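You operate a simulated robot arm through the tools that you are given. There is no shell and no other tool.

Carry out the task below with a simulated robot arm. There is one attempt and no reset: what you move stays moved.

JOB
Put things in order on the top of the side bench. At the end: the purple spool from the top of the side bench is in the small black tray; the grey oil bottle (marked "hook oil") from the top of the side bench stands on top of the grey block; the orange cone from the top of the side bench stands where the grey oil bottle stood; the teal spindle cover from the top of the side bench stands where the orange cone stood; whatever was shut is shut again. Leave all else as you found it, and nothing knocked over.

Only the result counts: the job must be done as asked and must still hold three seconds after the hand-in. Knocking over, shifting, dropping, spilling or breaking anything else fails it. Lids that push on must go on centred and level and be pressed home; caps that screw on are set level and turned clockwise until they are tight.

ROBOT AND FRAMES
A 6-joint arm with a two-finger parallel gripper, fixed in place. Base frame: the origin is at the foot of the arm, x ahead of it, y to its left, z up; the work surface is at about z = 80. Units: cm, rad, N and s.
With the tool pointing down near the work surface it reaches from about 26 to 68 cm from the base axis. Its first joint turns from -1.152 to 1.152 rad. Payload 2.9 kg.
The tool frame sits at the grasp point between the pads (the TCP): z along the fingers, y along the line on which they close. The tips reach 3 cm beyond it. The gripper opens to 11 cm. The fingers are 2 cm wide and 1 cm thick; the gripper's body (4.8 by 11.2 cm) begins 5.5 cm behind the TCP.
Orientation is that of the tool frame in the base frame, as [roll, pitch, yaw] about the fixed x, y, z axes, in that order (R = Rz(yaw) Ry(pitch) Rx(roll)). With the fingers straight down and closing along the base's y, the tool's x points along the base's -x, its y along +y and its z along -z.

CONTROLS
- The arm moves only by the tool nudge_tool. Its argument "steps" is text: rows parted by semicolons, each of 7 numbers parted by spaces: the shift along the tool's x, y, z in cm, then the turn, a rotation vector about the tool's x, y, z in rad, then the closure, from 0 (fully open) to 1 (shut). In form: dx dy dz rx ry rz jaw; .... A call has 1 to 20 rows; each row shifts and turns the commanded pose from where the row before left it, along the tool's axes as they then stand. Each row takes 0.2 s and may step no farther than 5 cm and 0.15 rad from the row before; otherwise, or with a gripper value out of range, the whole call is refused. A pose out of reach is approached as far as the arm can. The call stops where the force on the tool passes 40 N (or 10 N more than at its start, if that is more) or the arm is blocked; 0.2 s more then pass. Each finger travels about 10.8 cm/s and halts on what it meets, pressing with about 31 N; the grip force reading is that of the motor and also rises with nothing between the fingers. The clock runs only during rows and for 0.2 s after the last one: add rows that do not move to give the fingers time. It gives the time, the measured TCP pose, the force on the tool (base axes), the opening and the grip force at its end, in the units of the frame above (readings bear some noise), with the torque about the TCP (base axes, N m) and any sound that the robot's microphone picked up, and new pictures: "pictures" is both (left out), scene, wrist or none.
- Cameras (640 x 400 px; columns grow to the right, rows downward): "scene" is fixed at [8.15, 43.02, 140.37]; the picture's right is [-0.74, -0.68, 0.00], its down [-0.28, 0.30, -0.91] and it looks along [0.62, -0.67, -0.41] (base axes); focal length 335 px, centre (320, 200). "wrist" rides on the gripper at [7.2, 1.7, -10.3] in the tool frame; the picture's right is [-0.23, 0.97, 0.00], its down [-0.76, -0.18, -0.62] and it looks along [-0.61, -0.14, 0.78] (tool axes); focal length 222 px, centre (320, 200). There is no depth. A picture from a camera that has moved, and an enlarged one, comes with that camera's place and axes in the base frame and with its lens.
- inspect(camera, box): a new picture of the part [left, top, right, bottom] of that camera's present view, enlarged. No time passes.
- hand_in(): hands the job in; it is judged then, once.

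Nothing tells you positions but the pictures and the camera data. Unless the task says otherwise, let go and move clear before handing in.

The tools are called after ">>>" as a command line: name --argument value ..., lists and objects as JSON in quotes. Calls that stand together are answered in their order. nudge_tool: Moves the arm, as the interface text tells. Its arguments: {"type":"object","properties":{"steps":{"type":"string"},"pictures":{"type":"string","enum":["both","scene","wrist","none"]}},"required":["steps"]} The other tools are called the same way: inspect (camera, box) takes an enlarged picture of a part of a camera's view; hand_in () hands the job in.

At the start:

```text
time: 0.0
eef_pos: [42.91, -30.6, 112.29]
orientation: [3.139, 0.001, 3.142]
wrist_force: [-0.1, -0.6, 0.0]
wrist_torque: [0.0, 0.0, -0.03]
finger_gap: 11.01
grip_force: 0.1
```

scene: 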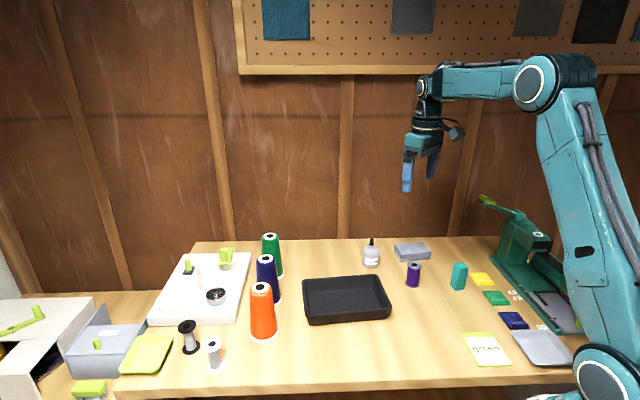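
wrist: 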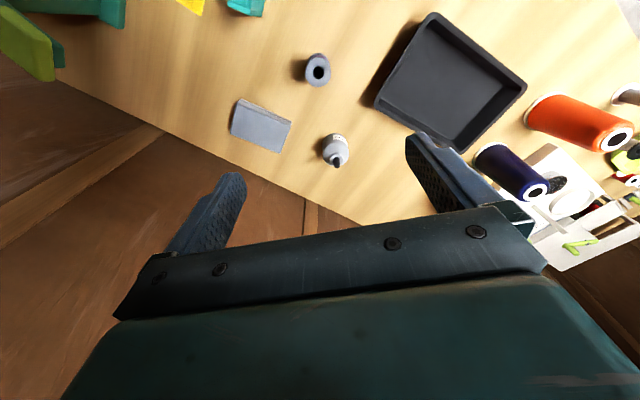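

I see a bench with a black tray, spools, cones, an oil bottle, a grey block, and a teal item; I will look closer at each before moving.

>>> inspect --camera "scene" --box '[340, 220, 500, 320]'

>>> inspect --camera "scene" --box '[140, 220, 300, 320]'

>>> inspect --camera "scene" --box '[0, 280, 190, 400]'

>>> inspect --camera "scene" --box '[160, 270, 400, 400]'

>>> inspect --camera "scene" --box '[440, 180, 640, 400]'

>>> inspect --camera "wrist" --box '[200, 20, 420, 180]'

>>> inspect --camera "wrist" --box '[400, 40, 640, 280]'

```text
4.00 times, centred on (420, 270) of scene
camera zoom: at [8.15, 43.02, 140.37], right [-0.74, -0.68, 0.0], down [-0.28, 0.3, -0.91], along [0.62, -0.67, -0.41], focal length 1341 px, centre (-80, -80)
```

zoom: 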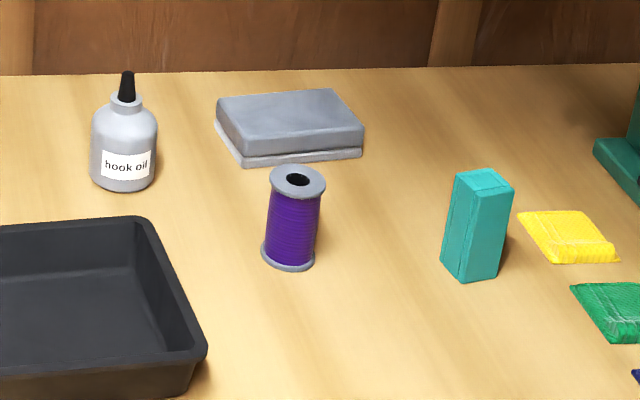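

```text
4.00 times, centred on (220, 270) of scene
camera zoom: at [8.15, 43.02, 140.37], right [-0.74, -0.68, 0.0], down [-0.28, 0.3, -0.91], along [0.62, -0.67, -0.41], focal length 1341 px, centre (720, -80)
```

zoom: 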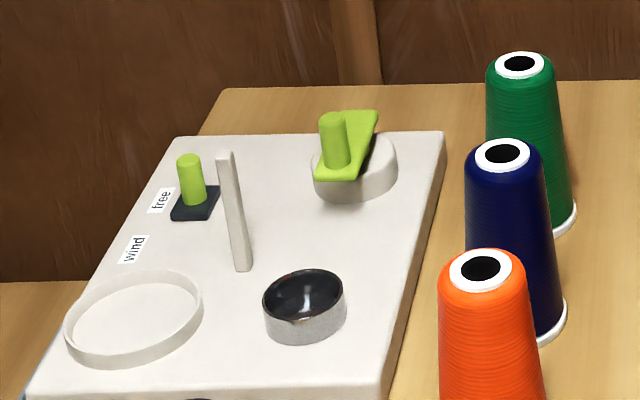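

```text
3.33 times, centred on (95, 340) of scene
camera zoom: at [8.15, 43.02, 140.37], right [-0.74, -0.68, 0.0], down [-0.28, 0.3, -0.91], along [0.62, -0.67, -0.41], focal length 1117 px, centre (1070, -267)
```

zoom: 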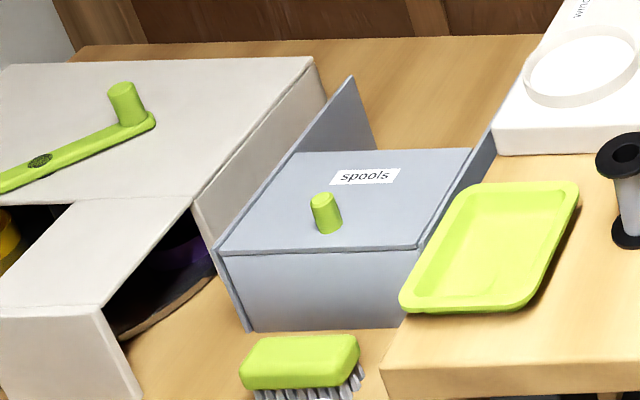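

```text
2.67 times, centred on (280, 335) of scene
camera zoom: at [8.15, 43.02, 140.37], right [-0.74, -0.68, 0.0], down [-0.28, 0.3, -0.91], along [0.62, -0.67, -0.41], focal length 894 px, centre (427, -160)
```

zoom: 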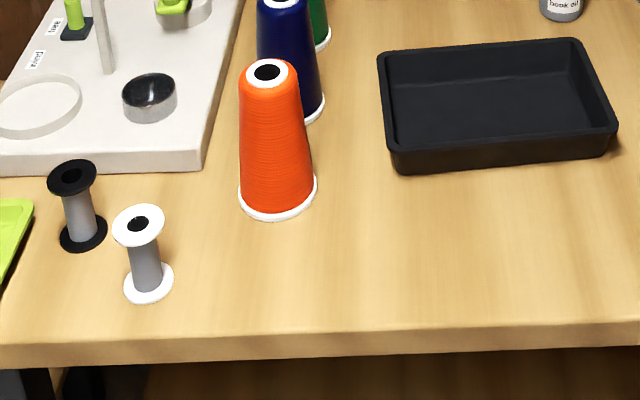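

```text
1.82 times, centred on (540, 290) of scene
camera zoom: at [8.15, 43.02, 140.37], right [-0.74, -0.68, 0.0], down [-0.28, 0.3, -0.91], along [0.62, -0.67, -0.41], focal length 609 px, centre (-80, 36)
```

zoom: 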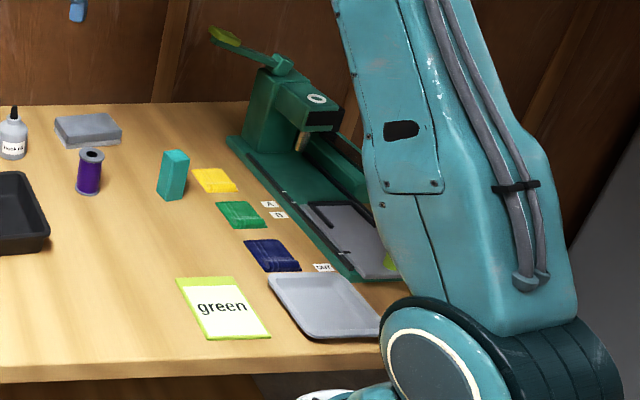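

```text
2.50 times, centred on (310, 100) of wrist
camera zoom: at [35.52, -28.9, 122.6], right [0.23, 0.97, 0.0], down [0.76, -0.18, 0.62], along [0.61, -0.14, -0.78], focal length 555 px, centre (345, 450)
```

zoom: 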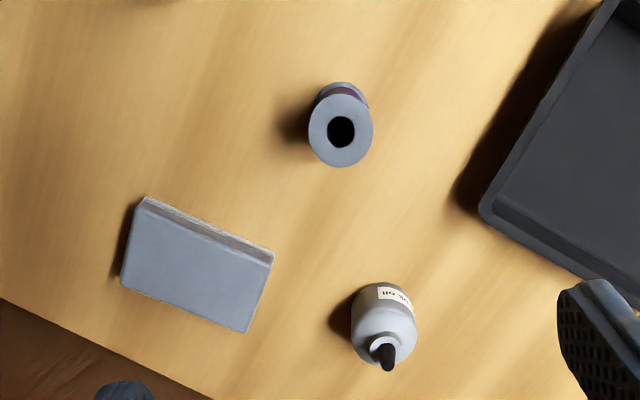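

```text
1.67 times, centred on (520, 160) of wrist
camera zoom: at [35.52, -28.9, 122.6], right [0.23, 0.97, 0.0], down [0.76, -0.18, 0.62], along [0.61, -0.14, -0.78], focal length 370 px, centre (-13, 267)
```

zoom: 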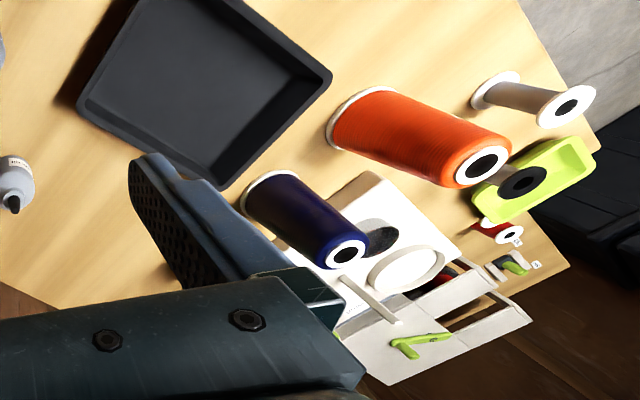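

The objects are identified: purple spool near (41,-31), bottle near (54.6,-30.6), block near (48,-44), teal cover near (31,-38), orange cone near (57.5,9), tray near (50,-12). I'll sweep the wrist camera across at height to refine these and check for other trays.

>>> nudge_tool --steps "0 5 0 0 0 0 0;0 5 0 0 0 0 0;0 5 0 0 0 0 0;0 5 0 0 0 0 0;0 5 0 0 0 0 0;0 0 0 0 0 0 0;0 0 0 0 0 0 0" --pictures "both"

```text
time: 1.6
eef_pos: [42.86, -5.28, 112.41]
orientation: [3.139, 0.0, -3.141]
wrist_force: [-0.6, -0.4, -0.4]
wrist_torque: [0.01, -0.02, 0.01]
finger_gap: 10.99
grip_force: 0.0
camera wrist: at [35.43, -3.61, 122.77], right [0.23, 0.97, 0.0], down [0.76, -0.18, 0.62], along [0.61, -0.14, -0.78], focal length 222 px, centre (320, 200)
```

scene: 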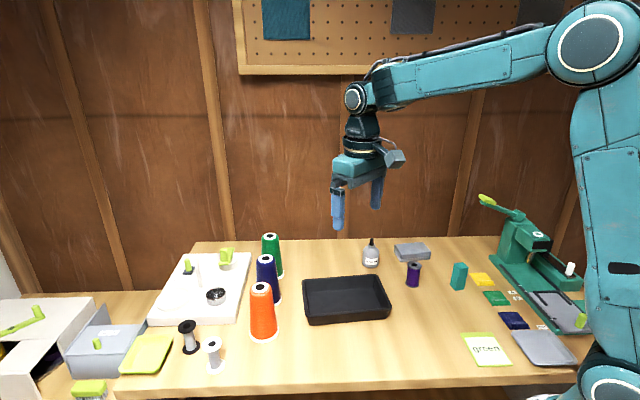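
wrist: 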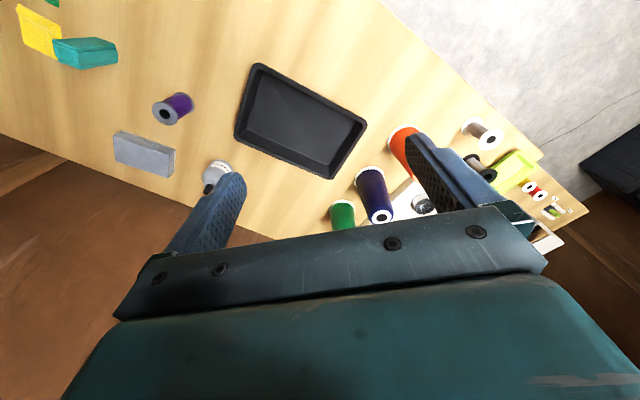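

The central black tray is the only black tray seen so far. I'll look further left and enlarge.

>>> nudge_tool --steps "0 5 0 0 0 0 0;0 5 0 0 0 0 0;0 5 0 0 0 0 0;0 5 0 0 0 0 0;0 5 0 0 0 0 0;0 0 0 0 0 0 0;0 0 0 0 0 0 0" --pictures "both"

```text
time: 3.2
eef_pos: [42.89, 19.58, 112.49]
orientation: [-3.14, 0.001, -3.141]
wrist_force: [0.8, 0.4, 0.5]
wrist_torque: [-0.01, -0.03, -0.01]
finger_gap: 11.04
grip_force: 0.1
camera wrist: at [35.44, 21.34, 122.76], right [0.23, 0.97, 0.0], down [0.76, -0.18, 0.62], along [0.61, -0.14, -0.78], focal length 222 px, centre (320, 200)
```

scene: 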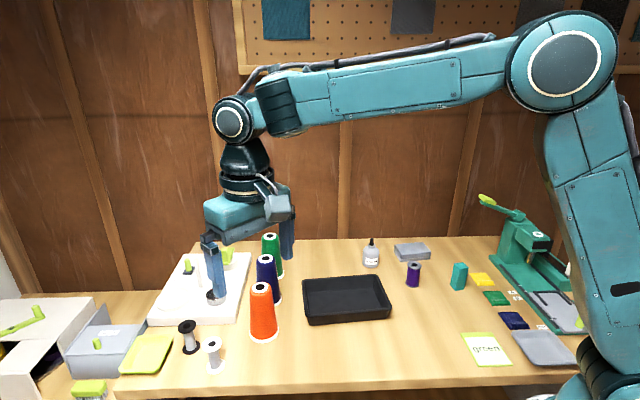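
wrist: 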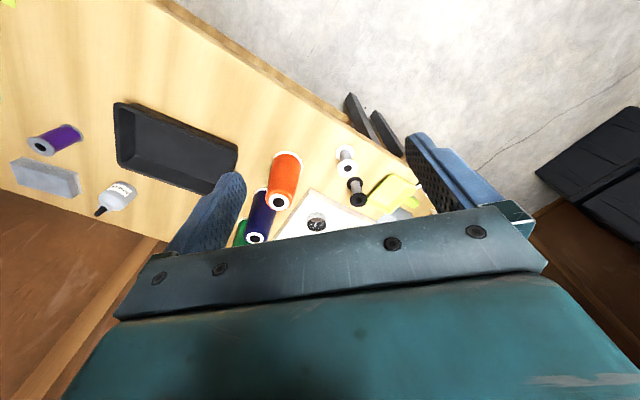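

Only the one black tray is present. Next I move above the purple spool at about (40.7, -30.4) and come down partly to refine its position.

>>> nudge_tool --steps "0.22 -4.9 0 0 0 0 0;0.22 -4.9 0 0 0 0 0;0.22 -4.9 0 0 0 0 0;0.22 -4.9 0 0 0 0 0;0.22 -4.9 0 0 0 0 0;0.22 -4.9 0 0 0 0 0;0.22 -4.9 0 0 0 0 0;0.22 -4.9 0 0 0 0 0;0.22 -4.9 0 0 0 0 0;0.2 -4.9 0 0 0 0 0;0 -1 4 0 0 0 0;0 0 4 0 0 0 0;0 0 4 0 0 0 0;0 0 3 0 0 0 0;0 0 0 0 0 0 0;0 0 0 0 0 0 0" --pictures "both"

```text
time: 6.6
eef_pos: [40.7, -30.69, 97.22]
orientation: [3.141, 0.001, -3.142]
wrist_force: [0.6, 0.7, -0.2]
wrist_torque: [0.0, -0.01, 0.01]
finger_gap: 11.03
grip_force: 0.0
camera wrist: at [33.35, -28.85, 107.52], right [0.23, 0.97, 0.0], down [0.76, -0.18, 0.62], along [0.61, -0.14, -0.78], focal length 222 px, centre (320, 200)
```

scene: 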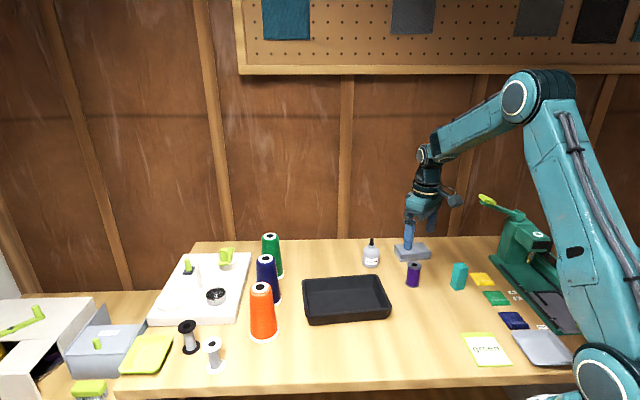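
wrist: 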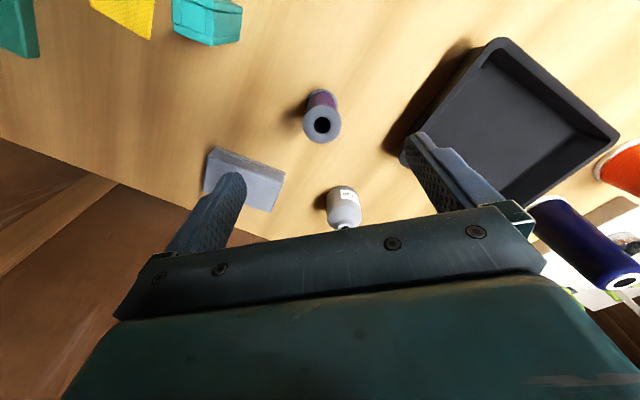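

The spool's top centre is at about (40.75, -30.4), right under the gripper. I descend to z≈84.2 and close.

>>> nudge_tool --steps "0 0.28 4 0 0 0 0;0 0 4 0 0 0 0;0 0 3 0 0 0 0;0 0 2 0 0 0 0;0 0 0 0 0 0 0;0 0 0 0 0 0 0" --pictures "both"

```text
time: 8.0
eef_pos: [40.48, -30.46, 84.29]
orientation: [-3.141, 0.0, -3.14]
wrist_force: [-0.3, 0.8, 0.4]
wrist_torque: [-0.01, 0.03, 0.0]
finger_gap: 10.99
grip_force: 0.0
camera wrist: at [33.21, -28.74, 94.5], right [0.23, 0.97, 0.0], down [0.76, -0.18, 0.62], along [0.61, -0.14, -0.78], focal length 222 px, centre (320, 200)
```

scene: 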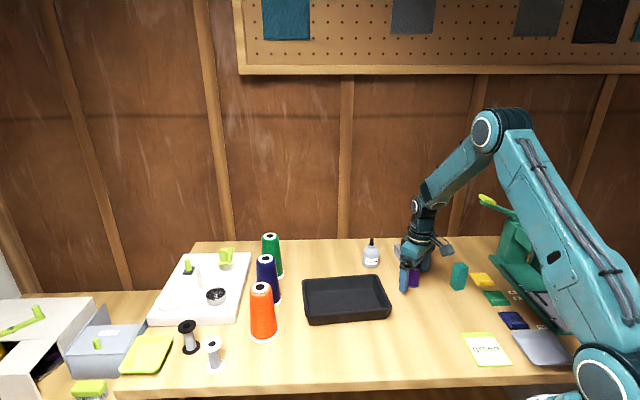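
wrist: 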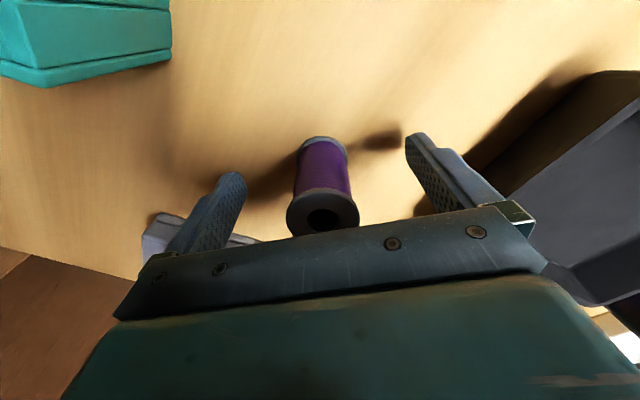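

The spool sits between the open fingers within about 2 mm. I close on it and lift.

>>> nudge_tool --steps "0 0.2 0 0 0 0 0.3;0 0 0 0 0 0 0.6;0 0 0 0 0 0 1;0 0 0 0 0 0 1;0 0 0 0 0 0 1" --pictures "wrist"

```text
time: 9.2
eef_pos: [40.63, -30.17, 84.32]
orientation: [3.139, -0.001, -3.14]
wrist_force: [0.0, 0.7, -0.2]
wrist_torque: [-0.02, 0.03, -0.03]
finger_gap: 3.65
grip_force: 30.6
camera wrist: at [33.23, -28.49, 94.59], right [0.23, 0.97, 0.0], down [0.76, -0.18, 0.62], along [0.61, -0.14, -0.78], focal length 222 px, centre (320, 200)
```

wrist: 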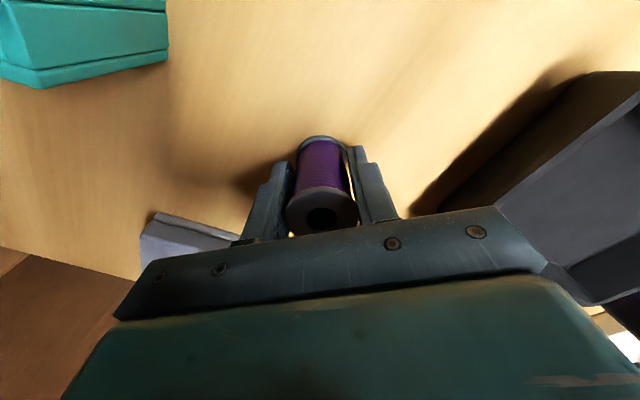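

Gripped at 3.65 cm. I lift 13 cm and carry it over the tray centre.

>>> nudge_tool --steps "0 0 3 0 0 0 1" --pictures "none"

```text
time: 9.6
eef_pos: [40.92, -30.34, 82.97]
orientation: [-3.137, 0.009, -3.139]
wrist_force: [-7.3, 3.8, 11.5]
wrist_torque: [0.38, 0.27, 0.1]
finger_gap: 3.23
grip_force: 30.7
stopped in row 1: the force on the tool passed its limit at 201 N (the readings are from after the stop); the commanded pose is now the measured one
```

I sent that lift the wrong way (tool +z is down), and the fingers touched the bench. I check the state before going on.

>>> inspect --camera "wrist" --box '[220, 100, 440, 260]'

>>> inspect --camera "scene" --box '[340, 220, 500, 320]'

```text
2.50 times, centred on (330, 180) of wrist
camera zoom: at [33.5, -28.62, 93.21], right [0.23, 0.97, 0.0], down [0.76, -0.17, 0.63], along [0.61, -0.14, -0.78], focal length 555 px, centre (295, 250)
```

zoom: 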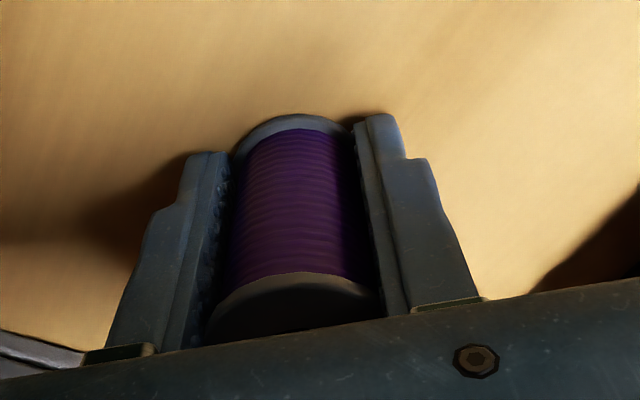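

```text
4.00 times, centred on (420, 270) of scene
camera zoom: at [8.12, 43.04, 140.36], right [-0.74, -0.68, 0.0], down [-0.28, 0.3, -0.91], along [0.62, -0.67, -0.41], focal length 1341 px, centre (-80, -80)
```

zoom: 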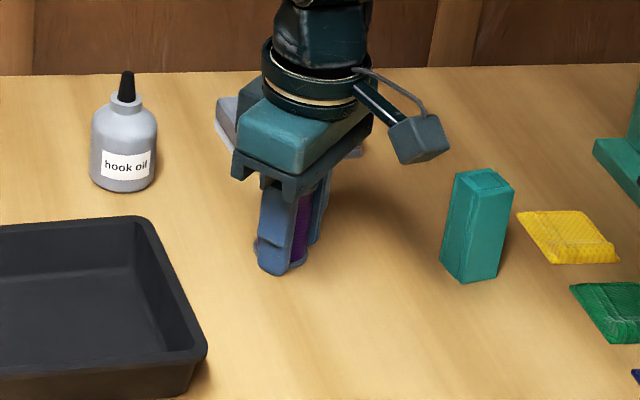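

The spool is still upright but off-centre in the fingers. I open slightly, rise 1.3 cm and look again.

>>> nudge_tool --steps "0 0 0 0 0 0 0.5;0 0 0 0 0 0 0.4;0 0 -0.7 0 0 0 0.4;0 0 -0.6 0 0 0 0.3;0 0 0 0 0 0 0.3" --pictures "both"

>>> inspect --camera "wrist" --box '[220, 100, 440, 260]'

>>> inspect --camera "scene" --box '[380, 240, 460, 290]'

```text
time: 10.8
eef_pos: [41.07, -30.45, 84.18]
orientation: [-3.137, 0.01, -3.142]
wrist_force: [0.1, 0.4, -0.4]
wrist_torque: [0.02, -0.01, 0.0]
finger_gap: 7.71
grip_force: 0.1
camera wrist: at [33.57, -28.61, 94.38], right [0.23, 0.97, 0.0], down [0.76, -0.17, 0.63], along [0.61, -0.15, -0.78], focal length 222 px, centre (320, 200)
```

scene: 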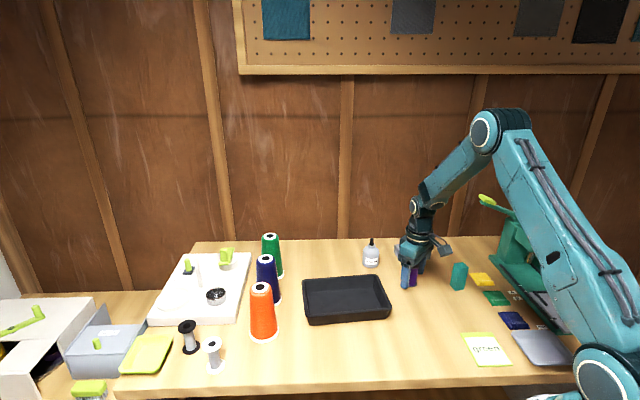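
wrist: 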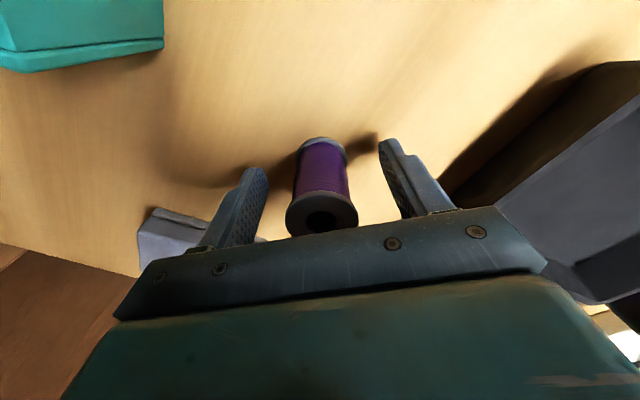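

```text
2.50 times, centred on (330, 180) of wrist
camera zoom: at [33.57, -28.61, 94.38], right [0.23, 0.97, 0.0], down [0.76, -0.17, 0.63], along [0.61, -0.15, -0.78], focal length 555 px, centre (295, 250)
```

zoom: 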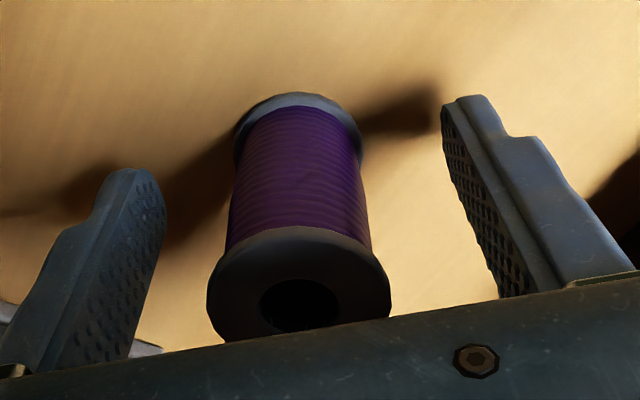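

```text
8.00 times, centred on (420, 265) of scene
camera zoom: at [8.15, 43.02, 140.37], right [-0.74, -0.68, 0.0], down [-0.28, 0.3, -0.91], along [0.62, -0.67, -0.41], focal length 2682 px, centre (-480, -320)
```

zoom: 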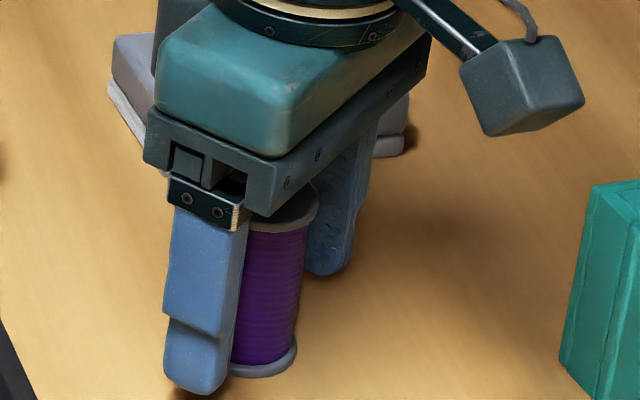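

The spool is fine and upright at about (40.6, -30.3). I shift 0.45 cm to centre, level the tool, and grip again.

>>> nudge_tool --steps "0.45 0.15 0 -0.004 0.01 0 0.3;0 0 0 0 0 0 0.6;0 0 0 0 0 0 1;0 0 0 0 0 0 1;0 0 0 0 0 0 1" --pictures "wrist"

```text
time: 12.0
eef_pos: [40.67, -30.27, 84.07]
orientation: [-3.14, 0.0, 3.141]
wrist_force: [-0.3, 0.0, 0.8]
wrist_torque: [-0.01, 0.0, 0.0]
finger_gap: 3.2
grip_force: 31.1
camera wrist: at [33.21, -28.52, 94.47], right [0.23, 0.97, 0.0], down [0.76, -0.18, 0.62], along [0.61, -0.14, -0.78], focal length 222 px, centre (320, 200)
```

wrist: 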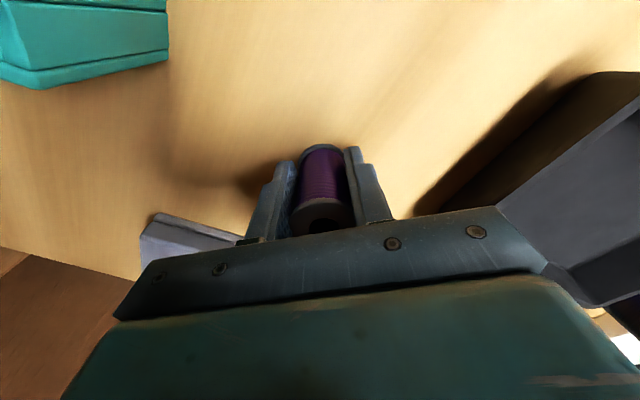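

Good hold at 3.2 cm on the barrel. Now lift (tool −z), then over the tray.

>>> nudge_tool --steps "0 0 -2 0 0 0 1;0 0 -4 0 0 0 1;0 0 -4 0 0 0 1;0 0 -3 0 0 0 1;-3 4 0 0 0 0 1;-3 4 0 0 0 0 1;-3 4 0 0 0 0 1;0 4 0 0 0 0 1;0 2 0 0 0 0 1;0 0 0 0 0 0 1;0 0 0 0 0 0 1" --pictures "both"

```text
time: 14.4
eef_pos: [49.58, -12.46, 97.17]
orientation: [-3.14, -0.001, -3.14]
wrist_force: [-0.4, 0.2, 0.0]
wrist_torque: [0.02, -0.02, 0.02]
finger_gap: 3.21
grip_force: 30.7
camera wrist: at [42.17, -10.79, 107.48], right [0.23, 0.97, 0.0], down [0.76, -0.18, 0.62], along [0.61, -0.14, -0.78], focal length 222 px, centre (320, 200)
```

scene: 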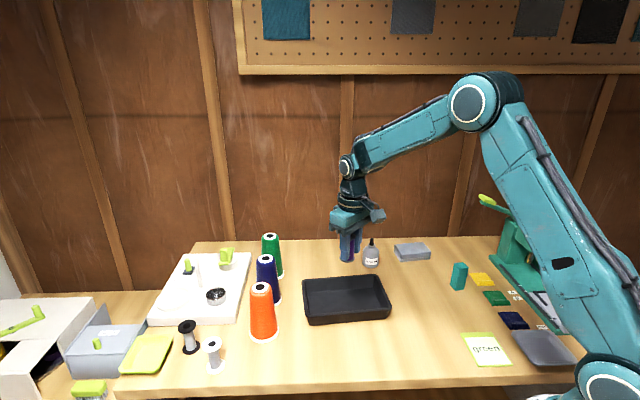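
wrist: 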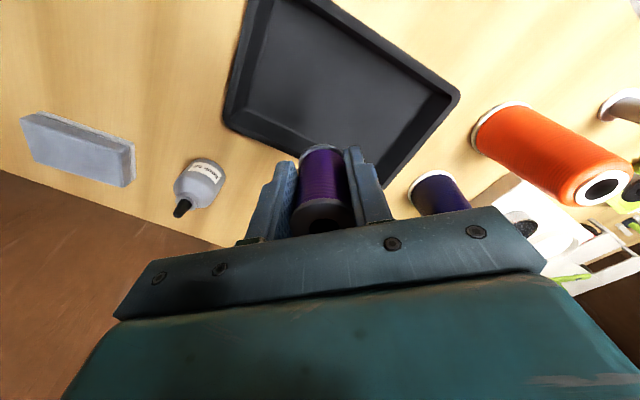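

The spool is over the tray, whose centre I take as about (49.4, -10.7). I shift slightly and lower to just above the tray floor.

>>> nudge_tool --steps "0.2 1.5 0 0 0 0 1;0 0 4 0 0 0 1;0 0 4 0 0 0 1;0 0 3 0 0 0 1;0 0 1.1 0 0 0 1;0 0 0 0 0 0 1;0 0 0 0 0 0 1" --pictures "both"

>>> inspect --camera "scene" --box '[300, 240, 400, 330]'

```text
time: 16.0
eef_pos: [49.57, -10.83, 85.04]
orientation: [-3.139, 0.0, 3.141]
wrist_force: [0.1, -0.3, -1.2]
wrist_torque: [0.02, 0.03, -0.01]
finger_gap: 3.21
grip_force: 31.1
camera wrist: at [42.07, -9.14, 95.36], right [0.23, 0.97, 0.0], down [0.76, -0.18, 0.62], along [0.61, -0.14, -0.78], focal length 222 px, centre (320, 200)
```

scene: 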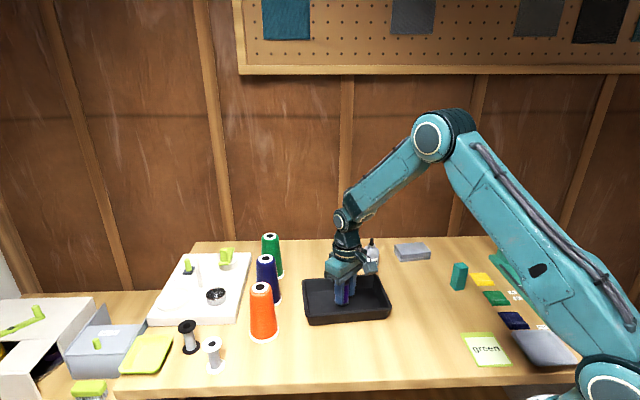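
wrist: 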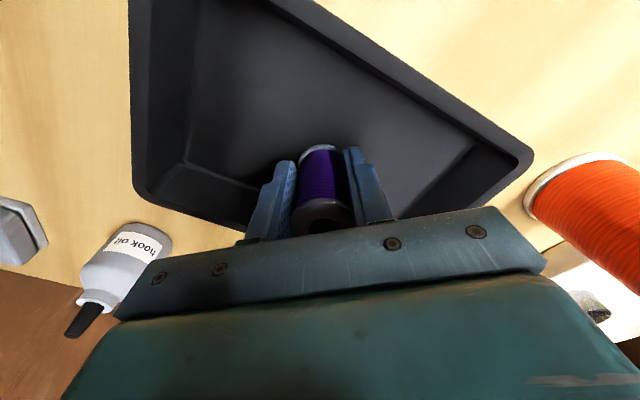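

```text
4.44 times, centred on (350, 285) of scene
camera zoom: at [8.15, 43.02, 140.37], right [-0.74, -0.68, 0.0], down [-0.28, 0.3, -0.91], along [0.62, -0.67, -0.41], focal length 1490 px, centre (187, -178)
```

zoom: 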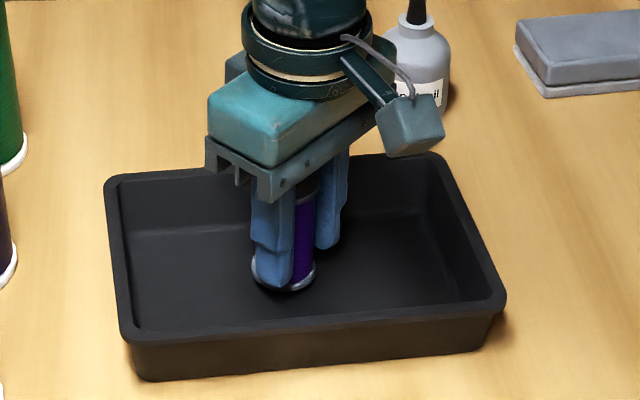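

The spool hangs just above the tray floor, near its middle. I lower in 1 to 2 mm steps watching the force.

>>> nudge_tool --steps "0 0 0.15 0 0 0 1;0 0 0.1 0 0 0 1;0 0 0 0 0 0 1" --pictures "none"

```text
time: 16.8
eef_pos: [49.32, -10.78, 84.84]
orientation: [-3.141, 0.001, -3.141]
wrist_force: [0.3, -0.3, -0.1]
wrist_torque: [-0.01, 0.04, 0.0]
finger_gap: 3.22
grip_force: 31.2
```

>>> nudge_tool --steps "0 0 0.1 0 0 0 1;0 0 0.1 0 0 0 1;0 0 0 0 0 0 1" --pictures "none"

```text
time: 17.6
eef_pos: [49.43, -10.85, 84.51]
orientation: [-3.14, 0.0, -3.141]
wrist_force: [-0.9, 0.1, 1.1]
wrist_torque: [0.04, 0.03, 0.0]
finger_gap: 3.22
grip_force: 31.1
```

No contact yet; I keep lowering.

>>> nudge_tool --steps "0 0 0.08 0 0 0 1;0 0 0.07 0 0 0 1;0 0 0 0 0 0 1" --pictures "none"

```text
time: 18.4
eef_pos: [49.44, -10.89, 84.52]
orientation: [-3.139, 0.004, -3.141]
wrist_force: [-5.6, -3.2, 21.8]
wrist_torque: [-0.02, 0.06, -0.03]
finger_gap: 3.24
grip_force: 30.9
```

Contact with the tray floor. I ease off slightly, open, and rise straight up.

>>> nudge_tool --steps "0 0 -0.08 0 0 0 1;0 0 0 0 0 0 0.6;0 0 0 0 0 0 0.45;0 0 0 0 0 0 0.45;0 0 -2 0 0 0 0.45;0 0 -4 0 0 0 0.45;0 0 -5 0 0 0 0.45;0 0 -4 0 0 0 0.3;0 0 0 0 0 0 0" --pictures "both"

>>> inspect --camera "scene" --box '[300, 220, 440, 330]'

```text
time: 20.4
eef_pos: [49.38, -10.81, 99.51]
orientation: [-3.139, 0.0, -3.141]
wrist_force: [-0.4, 0.7, 0.2]
wrist_torque: [-0.01, -0.01, 0.01]
finger_gap: 10.97
grip_force: 0.1
camera wrist: at [42.0, -9.11, 109.79], right [0.23, 0.97, 0.0], down [0.76, -0.18, 0.62], along [0.61, -0.14, -0.78], focal length 222 px, centre (320, 200)
```

scene: 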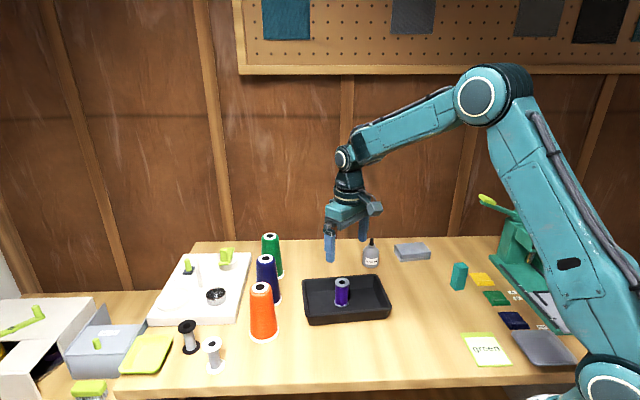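
wrist: 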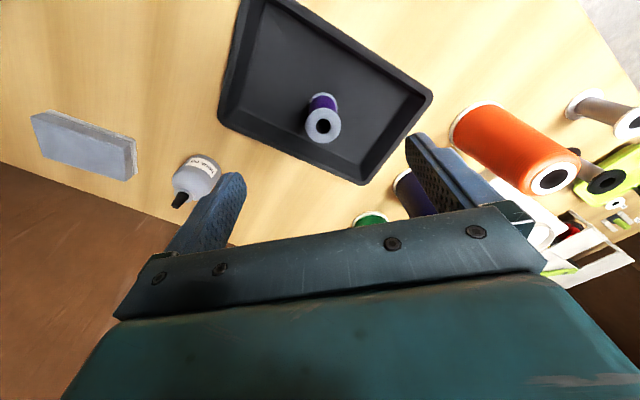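

```text
3.64 times, centred on (370, 275) of scene
camera zoom: at [8.15, 43.02, 140.37], right [-0.74, -0.68, 0.0], down [-0.28, 0.3, -0.91], along [0.62, -0.67, -0.41], focal length 1219 px, centre (138, -73)
```

zoom: 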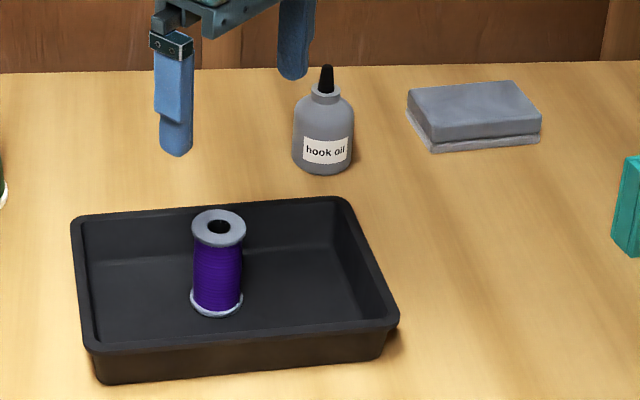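

The spool stands in the tray. Next the oil bottle: I move above its estimated place (54.2, -30.6) for a close look.

>>> nudge_tool --steps "-1.2 -4.9 0 0 0 0 0;-1.2 -4.9 0 0 0 0 0;-1.2 -4.9 0 0 0 0 0;-1.2 -4.9 0 0 0 0 0;0 0 0 0 0 0 0;0 0 0 0 0 0 0" --pictures "both"

>>> inspect --camera "wrist" --box '[240, 40, 400, 200]'

```text
refused: row 1 steps farther than a row can; nothing moved
```

```text
2.50 times, centred on (320, 120) of wrist
camera zoom: at [42.0, -9.11, 109.79], right [0.23, 0.97, 0.0], down [0.76, -0.18, 0.62], along [0.61, -0.14, -0.78], focal length 555 px, centre (320, 400)
```

zoom: 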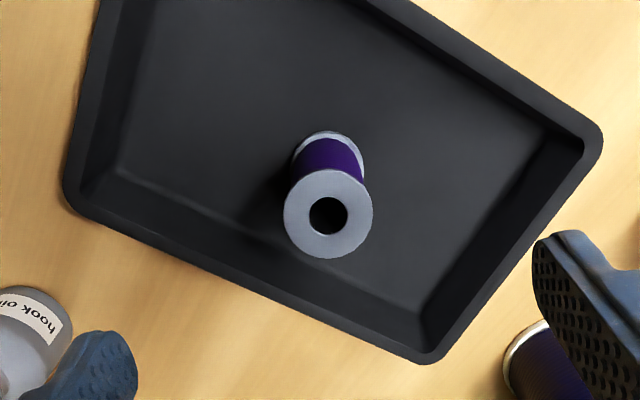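

The spool is clearly inside the tray and upright; that move was refused for slightly oversized steps. I repeat it with smaller rows.

>>> nudge_tool --steps "-1 -4 0 0 0 0 0;-1 -4 0 0 0 0 0;-1 -4 0 0 0 0 0;-1 -4 0 0 0 0 0;-0.8 -3.8 0 0 0 0 0;0 0 0 0 0 0 0;0 0 0 0 0 0 0" --pictures "both"

>>> inspect --camera "wrist" --box '[240, 40, 400, 200]'

```text
time: 22.0
eef_pos: [54.13, -30.53, 99.44]
orientation: [-3.14, -0.001, 3.141]
wrist_force: [0.3, 0.6, 0.0]
wrist_torque: [-0.03, -0.02, -0.01]
finger_gap: 11.02
grip_force: 0.0
camera wrist: at [46.85, -28.86, 109.68], right [0.23, 0.97, 0.0], down [0.76, -0.18, 0.62], along [0.61, -0.14, -0.78], focal length 222 px, centre (320, 200)
```

scene: 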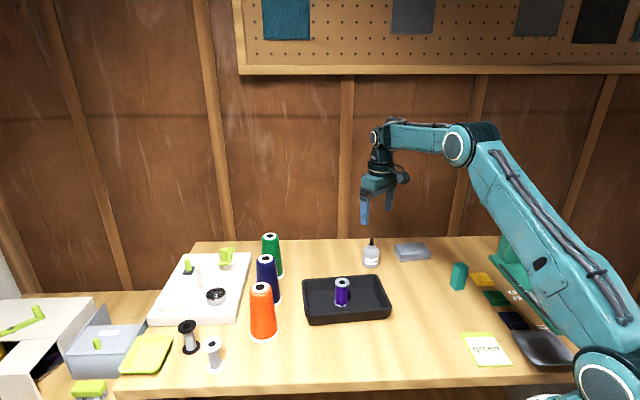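
wrist: 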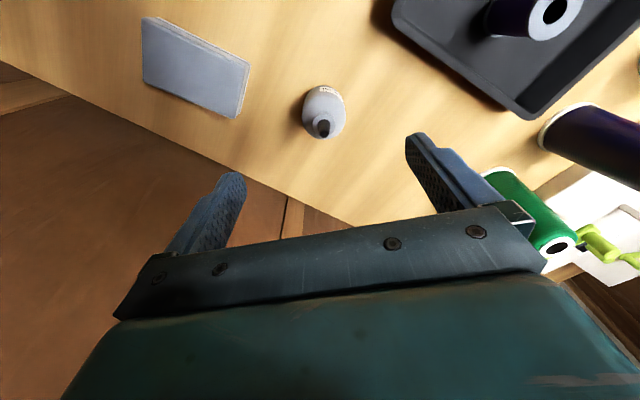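

```text
2.50 times, centred on (320, 120) of wrist
camera zoom: at [46.85, -28.86, 109.68], right [0.23, 0.97, 0.0], down [0.76, -0.18, 0.62], along [0.61, -0.14, -0.78], focal length 555 px, centre (320, 400)
```

zoom: 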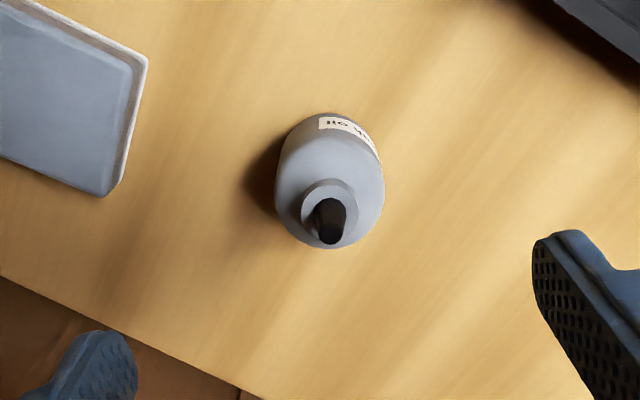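

The bottle centre is about (54.9, -30.35), with its nozzle tip near z 89.6. I centre over it and descend to TCP z≈85.3, leaving room for the nozzle under the palm.

>>> nudge_tool --steps "-0.75 0.2 0 0 0 0 0;0 0 4 0 0 0 0;0 0 4 0 0 0 0;0 0 4 0 0 0 0;0 0 2.1 0 0 0 0;0 0 0 0 0 0 0;0 0 0 0 0 0 0" --pictures "both"

>>> inspect --camera "wrist" --box '[220, 100, 420, 240]'

>>> inspect --camera "scene" --box '[320, 210, 440, 290]'

```text
time: 23.6
eef_pos: [54.86, -30.44, 85.67]
orientation: [-3.14, 0.0, 3.141]
wrist_force: [0.1, 0.2, 1.0]
wrist_torque: [0.0, 0.0, 0.0]
finger_gap: 10.98
grip_force: 0.0
camera wrist: at [47.59, -28.65, 95.86], right [0.23, 0.97, 0.0], down [0.76, -0.18, 0.62], along [0.61, -0.14, -0.78], focal length 222 px, centre (320, 200)
```

scene: 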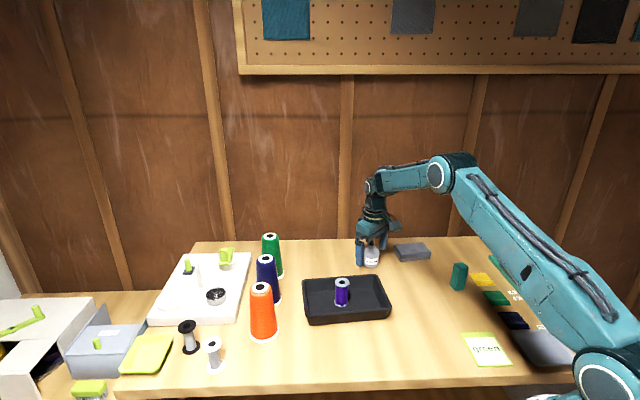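
wrist: 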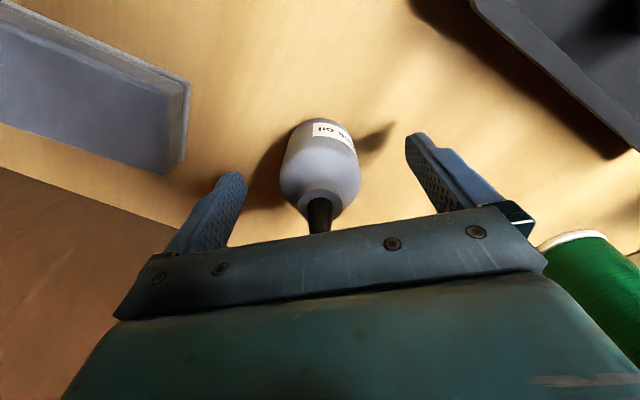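

```text
2.86 times, centred on (320, 170) of wrist
camera zoom: at [47.59, -28.65, 95.86], right [0.23, 0.97, 0.0], down [0.76, -0.18, 0.62], along [0.61, -0.14, -0.78], focal length 635 px, centre (320, 286)
```

zoom: 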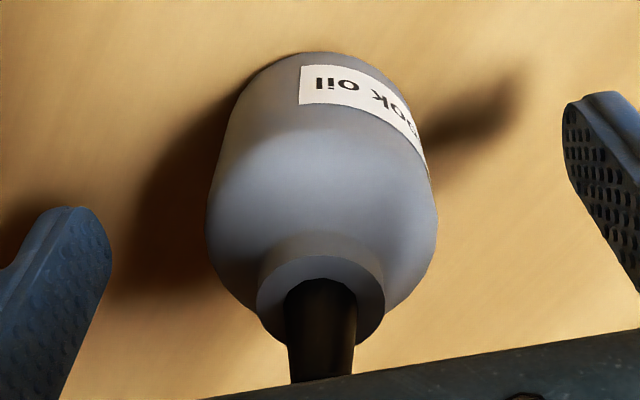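

```text
5.00 times, centred on (380, 250) of scene
camera zoom: at [8.15, 43.02, 140.37], right [-0.74, -0.68, 0.0], down [-0.28, 0.3, -0.91], along [0.62, -0.67, -0.41], focal length 1676 px, centre (20, -50)
```

zoom: 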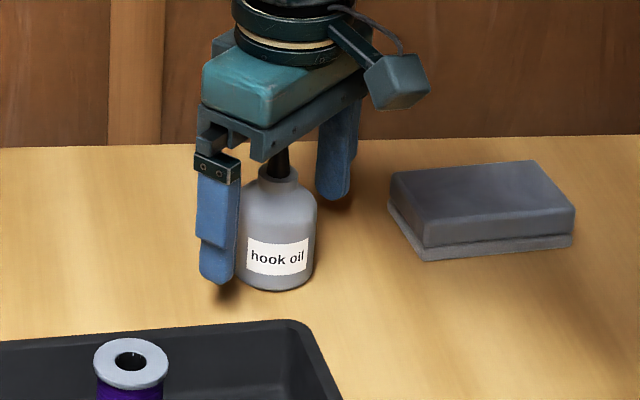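

The bottle is well centred between the fingers with clearance at the nozzle. I close on it here.

>>> nudge_tool --steps "0 0 0 0 0 0 0.3;0 0 0 0 0 0 0.5;0 0 0 0 0 0 0.7;0 0 0 0 0 0 1;0 0 0 0 0 0 1" --pictures "wrist"

```text
time: 24.8
eef_pos: [55.0, -30.35, 85.65]
orientation: [-3.14, 0.0, 3.14]
wrist_force: [-0.6, 0.1, -0.2]
wrist_torque: [-0.01, 0.06, 0.01]
finger_gap: 4.77
grip_force: 30.8
camera wrist: at [47.59, -28.65, 95.88], right [0.23, 0.97, 0.0], down [0.76, -0.18, 0.62], along [0.61, -0.14, -0.78], focal length 222 px, centre (320, 200)
```

wrist: 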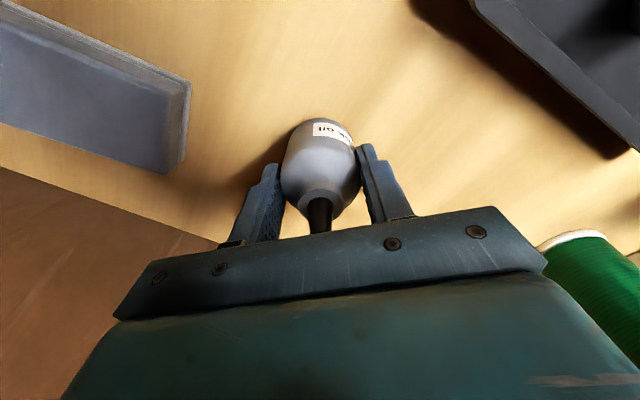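

Gripped at 4.77 cm; the bottle's place is (55.0, -30.4). I lift it 11 cm and look at the block.

>>> nudge_tool --steps "0 0 -2 0 0 0 1;0 0 -4 0 0 0 1;0 0 -5 0 0 0 1;0 0 0 0 0 0 1;0 0 0 0 0 0 1" --pictures "both"

>>> inspect --camera "scene" --box '[340, 200, 460, 280]'

>>> inspect --camera "wrist" --box '[80, 0, 320, 150]'

```text
time: 26.0
eef_pos: [54.91, -30.26, 96.56]
orientation: [-3.14, 0.0, 3.141]
wrist_force: [-0.5, -0.6, -1.6]
wrist_torque: [0.0, -0.01, -0.03]
finger_gap: 4.77
grip_force: 31.1
camera wrist: at [47.57, -28.56, 106.93], right [0.23, 0.97, 0.0], down [0.76, -0.18, 0.62], along [0.61, -0.14, -0.78], focal length 222 px, centre (320, 200)
```

scene: 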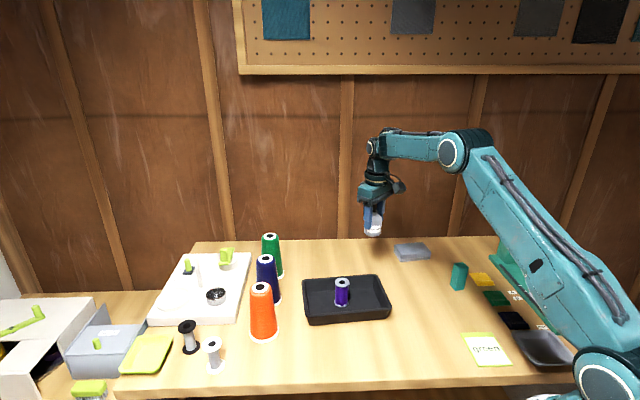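
wrist: 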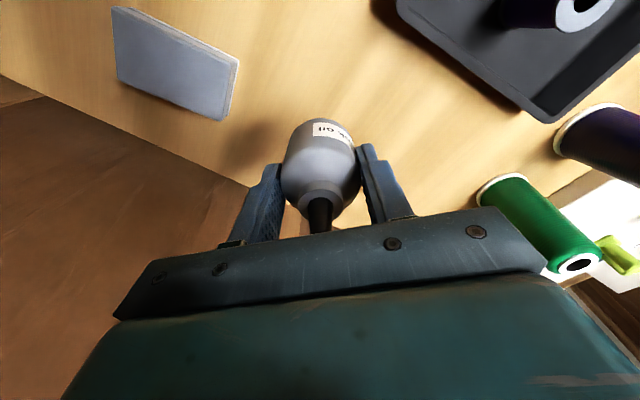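

```text
5.00 times, centred on (400, 240) of scene
camera zoom: at [8.15, 43.02, 140.37], right [-0.74, -0.68, 0.0], down [-0.28, 0.3, -0.91], along [0.62, -0.67, -0.41], focal length 1676 px, centre (-80, 0)
```

zoom: 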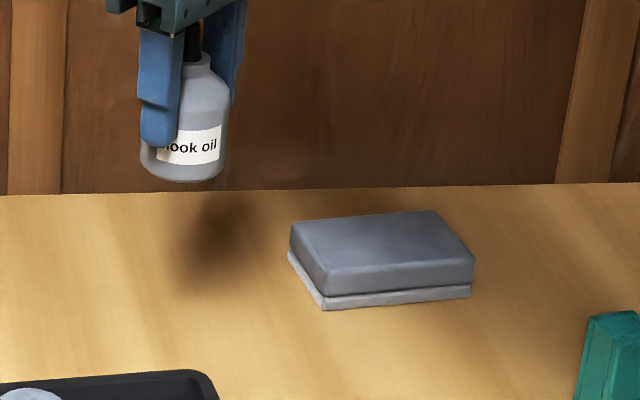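

```text
2.67 times, centred on (200, 75) of wrist
camera zoom: at [47.57, -28.56, 106.93], right [0.23, 0.97, 0.0], down [0.76, -0.18, 0.62], along [0.61, -0.14, -0.78], focal length 592 px, centre (640, 533)
```

zoom: 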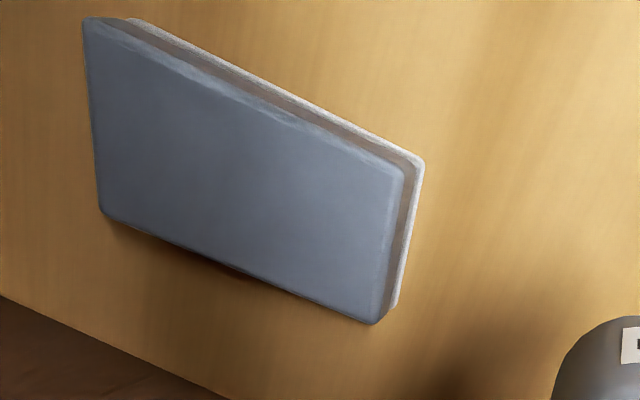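

The block's top centre works out to about (48.1, -43.3) with its top near z 82.7. I carry the bottle there at height and check alignment.

>>> nudge_tool --steps "1.7 -3.25 0 0 0 0 1;1.7 -3.25 0 0 0 0 1;1.7 -3.25 0 0 0 0 1;1.7 -3.25 0 0 0 0 1;0 0 3 0 0 0 1;0 0 2 0 0 0 1;0 0 0 0 0 0 1;0 0 0 0 0 0 1" --pictures "both"

>>> inspect --camera "scene" --box '[360, 190, 480, 280]'

>>> inspect --camera "wrist" --box '[200, 60, 440, 240]'

```text
time: 27.8
eef_pos: [48.13, -43.41, 91.64]
orientation: [-3.138, 0.0, -3.142]
wrist_force: [0.0, -0.1, -0.7]
wrist_torque: [-0.01, 0.01, -0.05]
finger_gap: 4.78
grip_force: 31.7
camera wrist: at [40.77, -41.55, 101.82], right [0.23, 0.97, 0.0], down [0.76, -0.18, 0.62], along [0.61, -0.14, -0.78], focal length 222 px, centre (320, 200)
```

scene: 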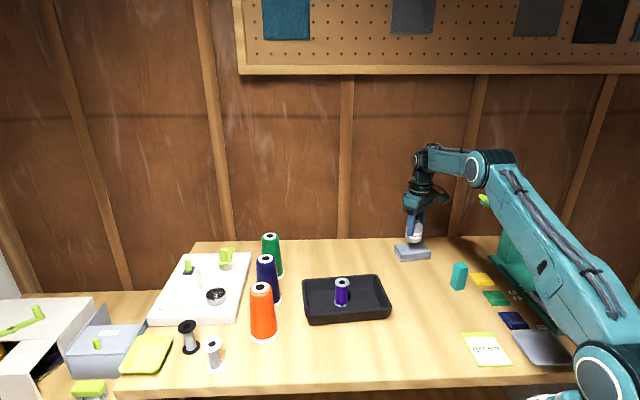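
wrist: 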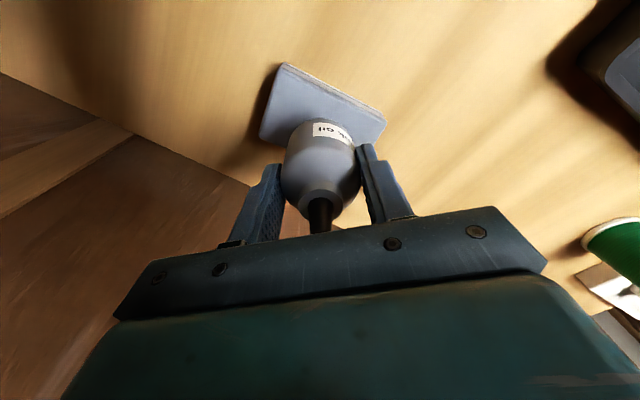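

```text
4.44 times, centred on (420, 235) of scene
camera zoom: at [8.15, 43.02, 140.37], right [-0.74, -0.68, 0.0], down [-0.28, 0.3, -0.91], along [0.62, -0.67, -0.41], focal length 1490 px, centre (-124, 44)
```

zoom: 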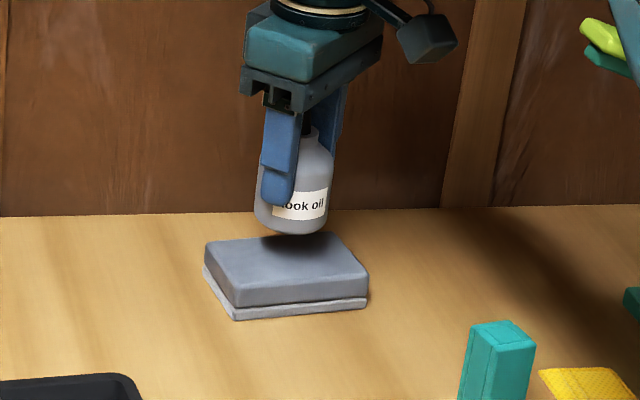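

```text
2.22 times, centred on (320, 150) of wrist
camera zoom: at [40.77, -41.55, 101.82], right [0.23, 0.97, 0.0], down [0.76, -0.18, 0.62], along [0.61, -0.14, -0.78], focal length 494 px, centre (320, 311)
```

zoom: 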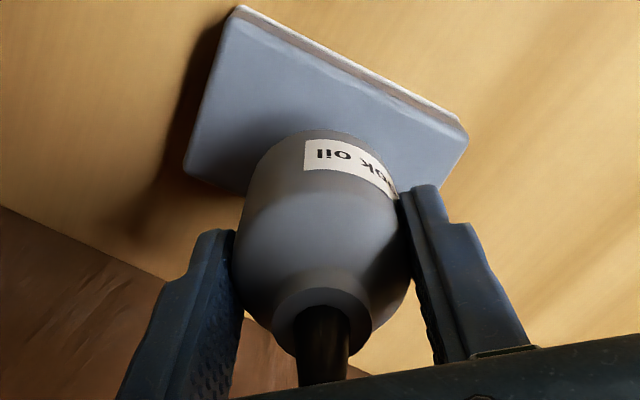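

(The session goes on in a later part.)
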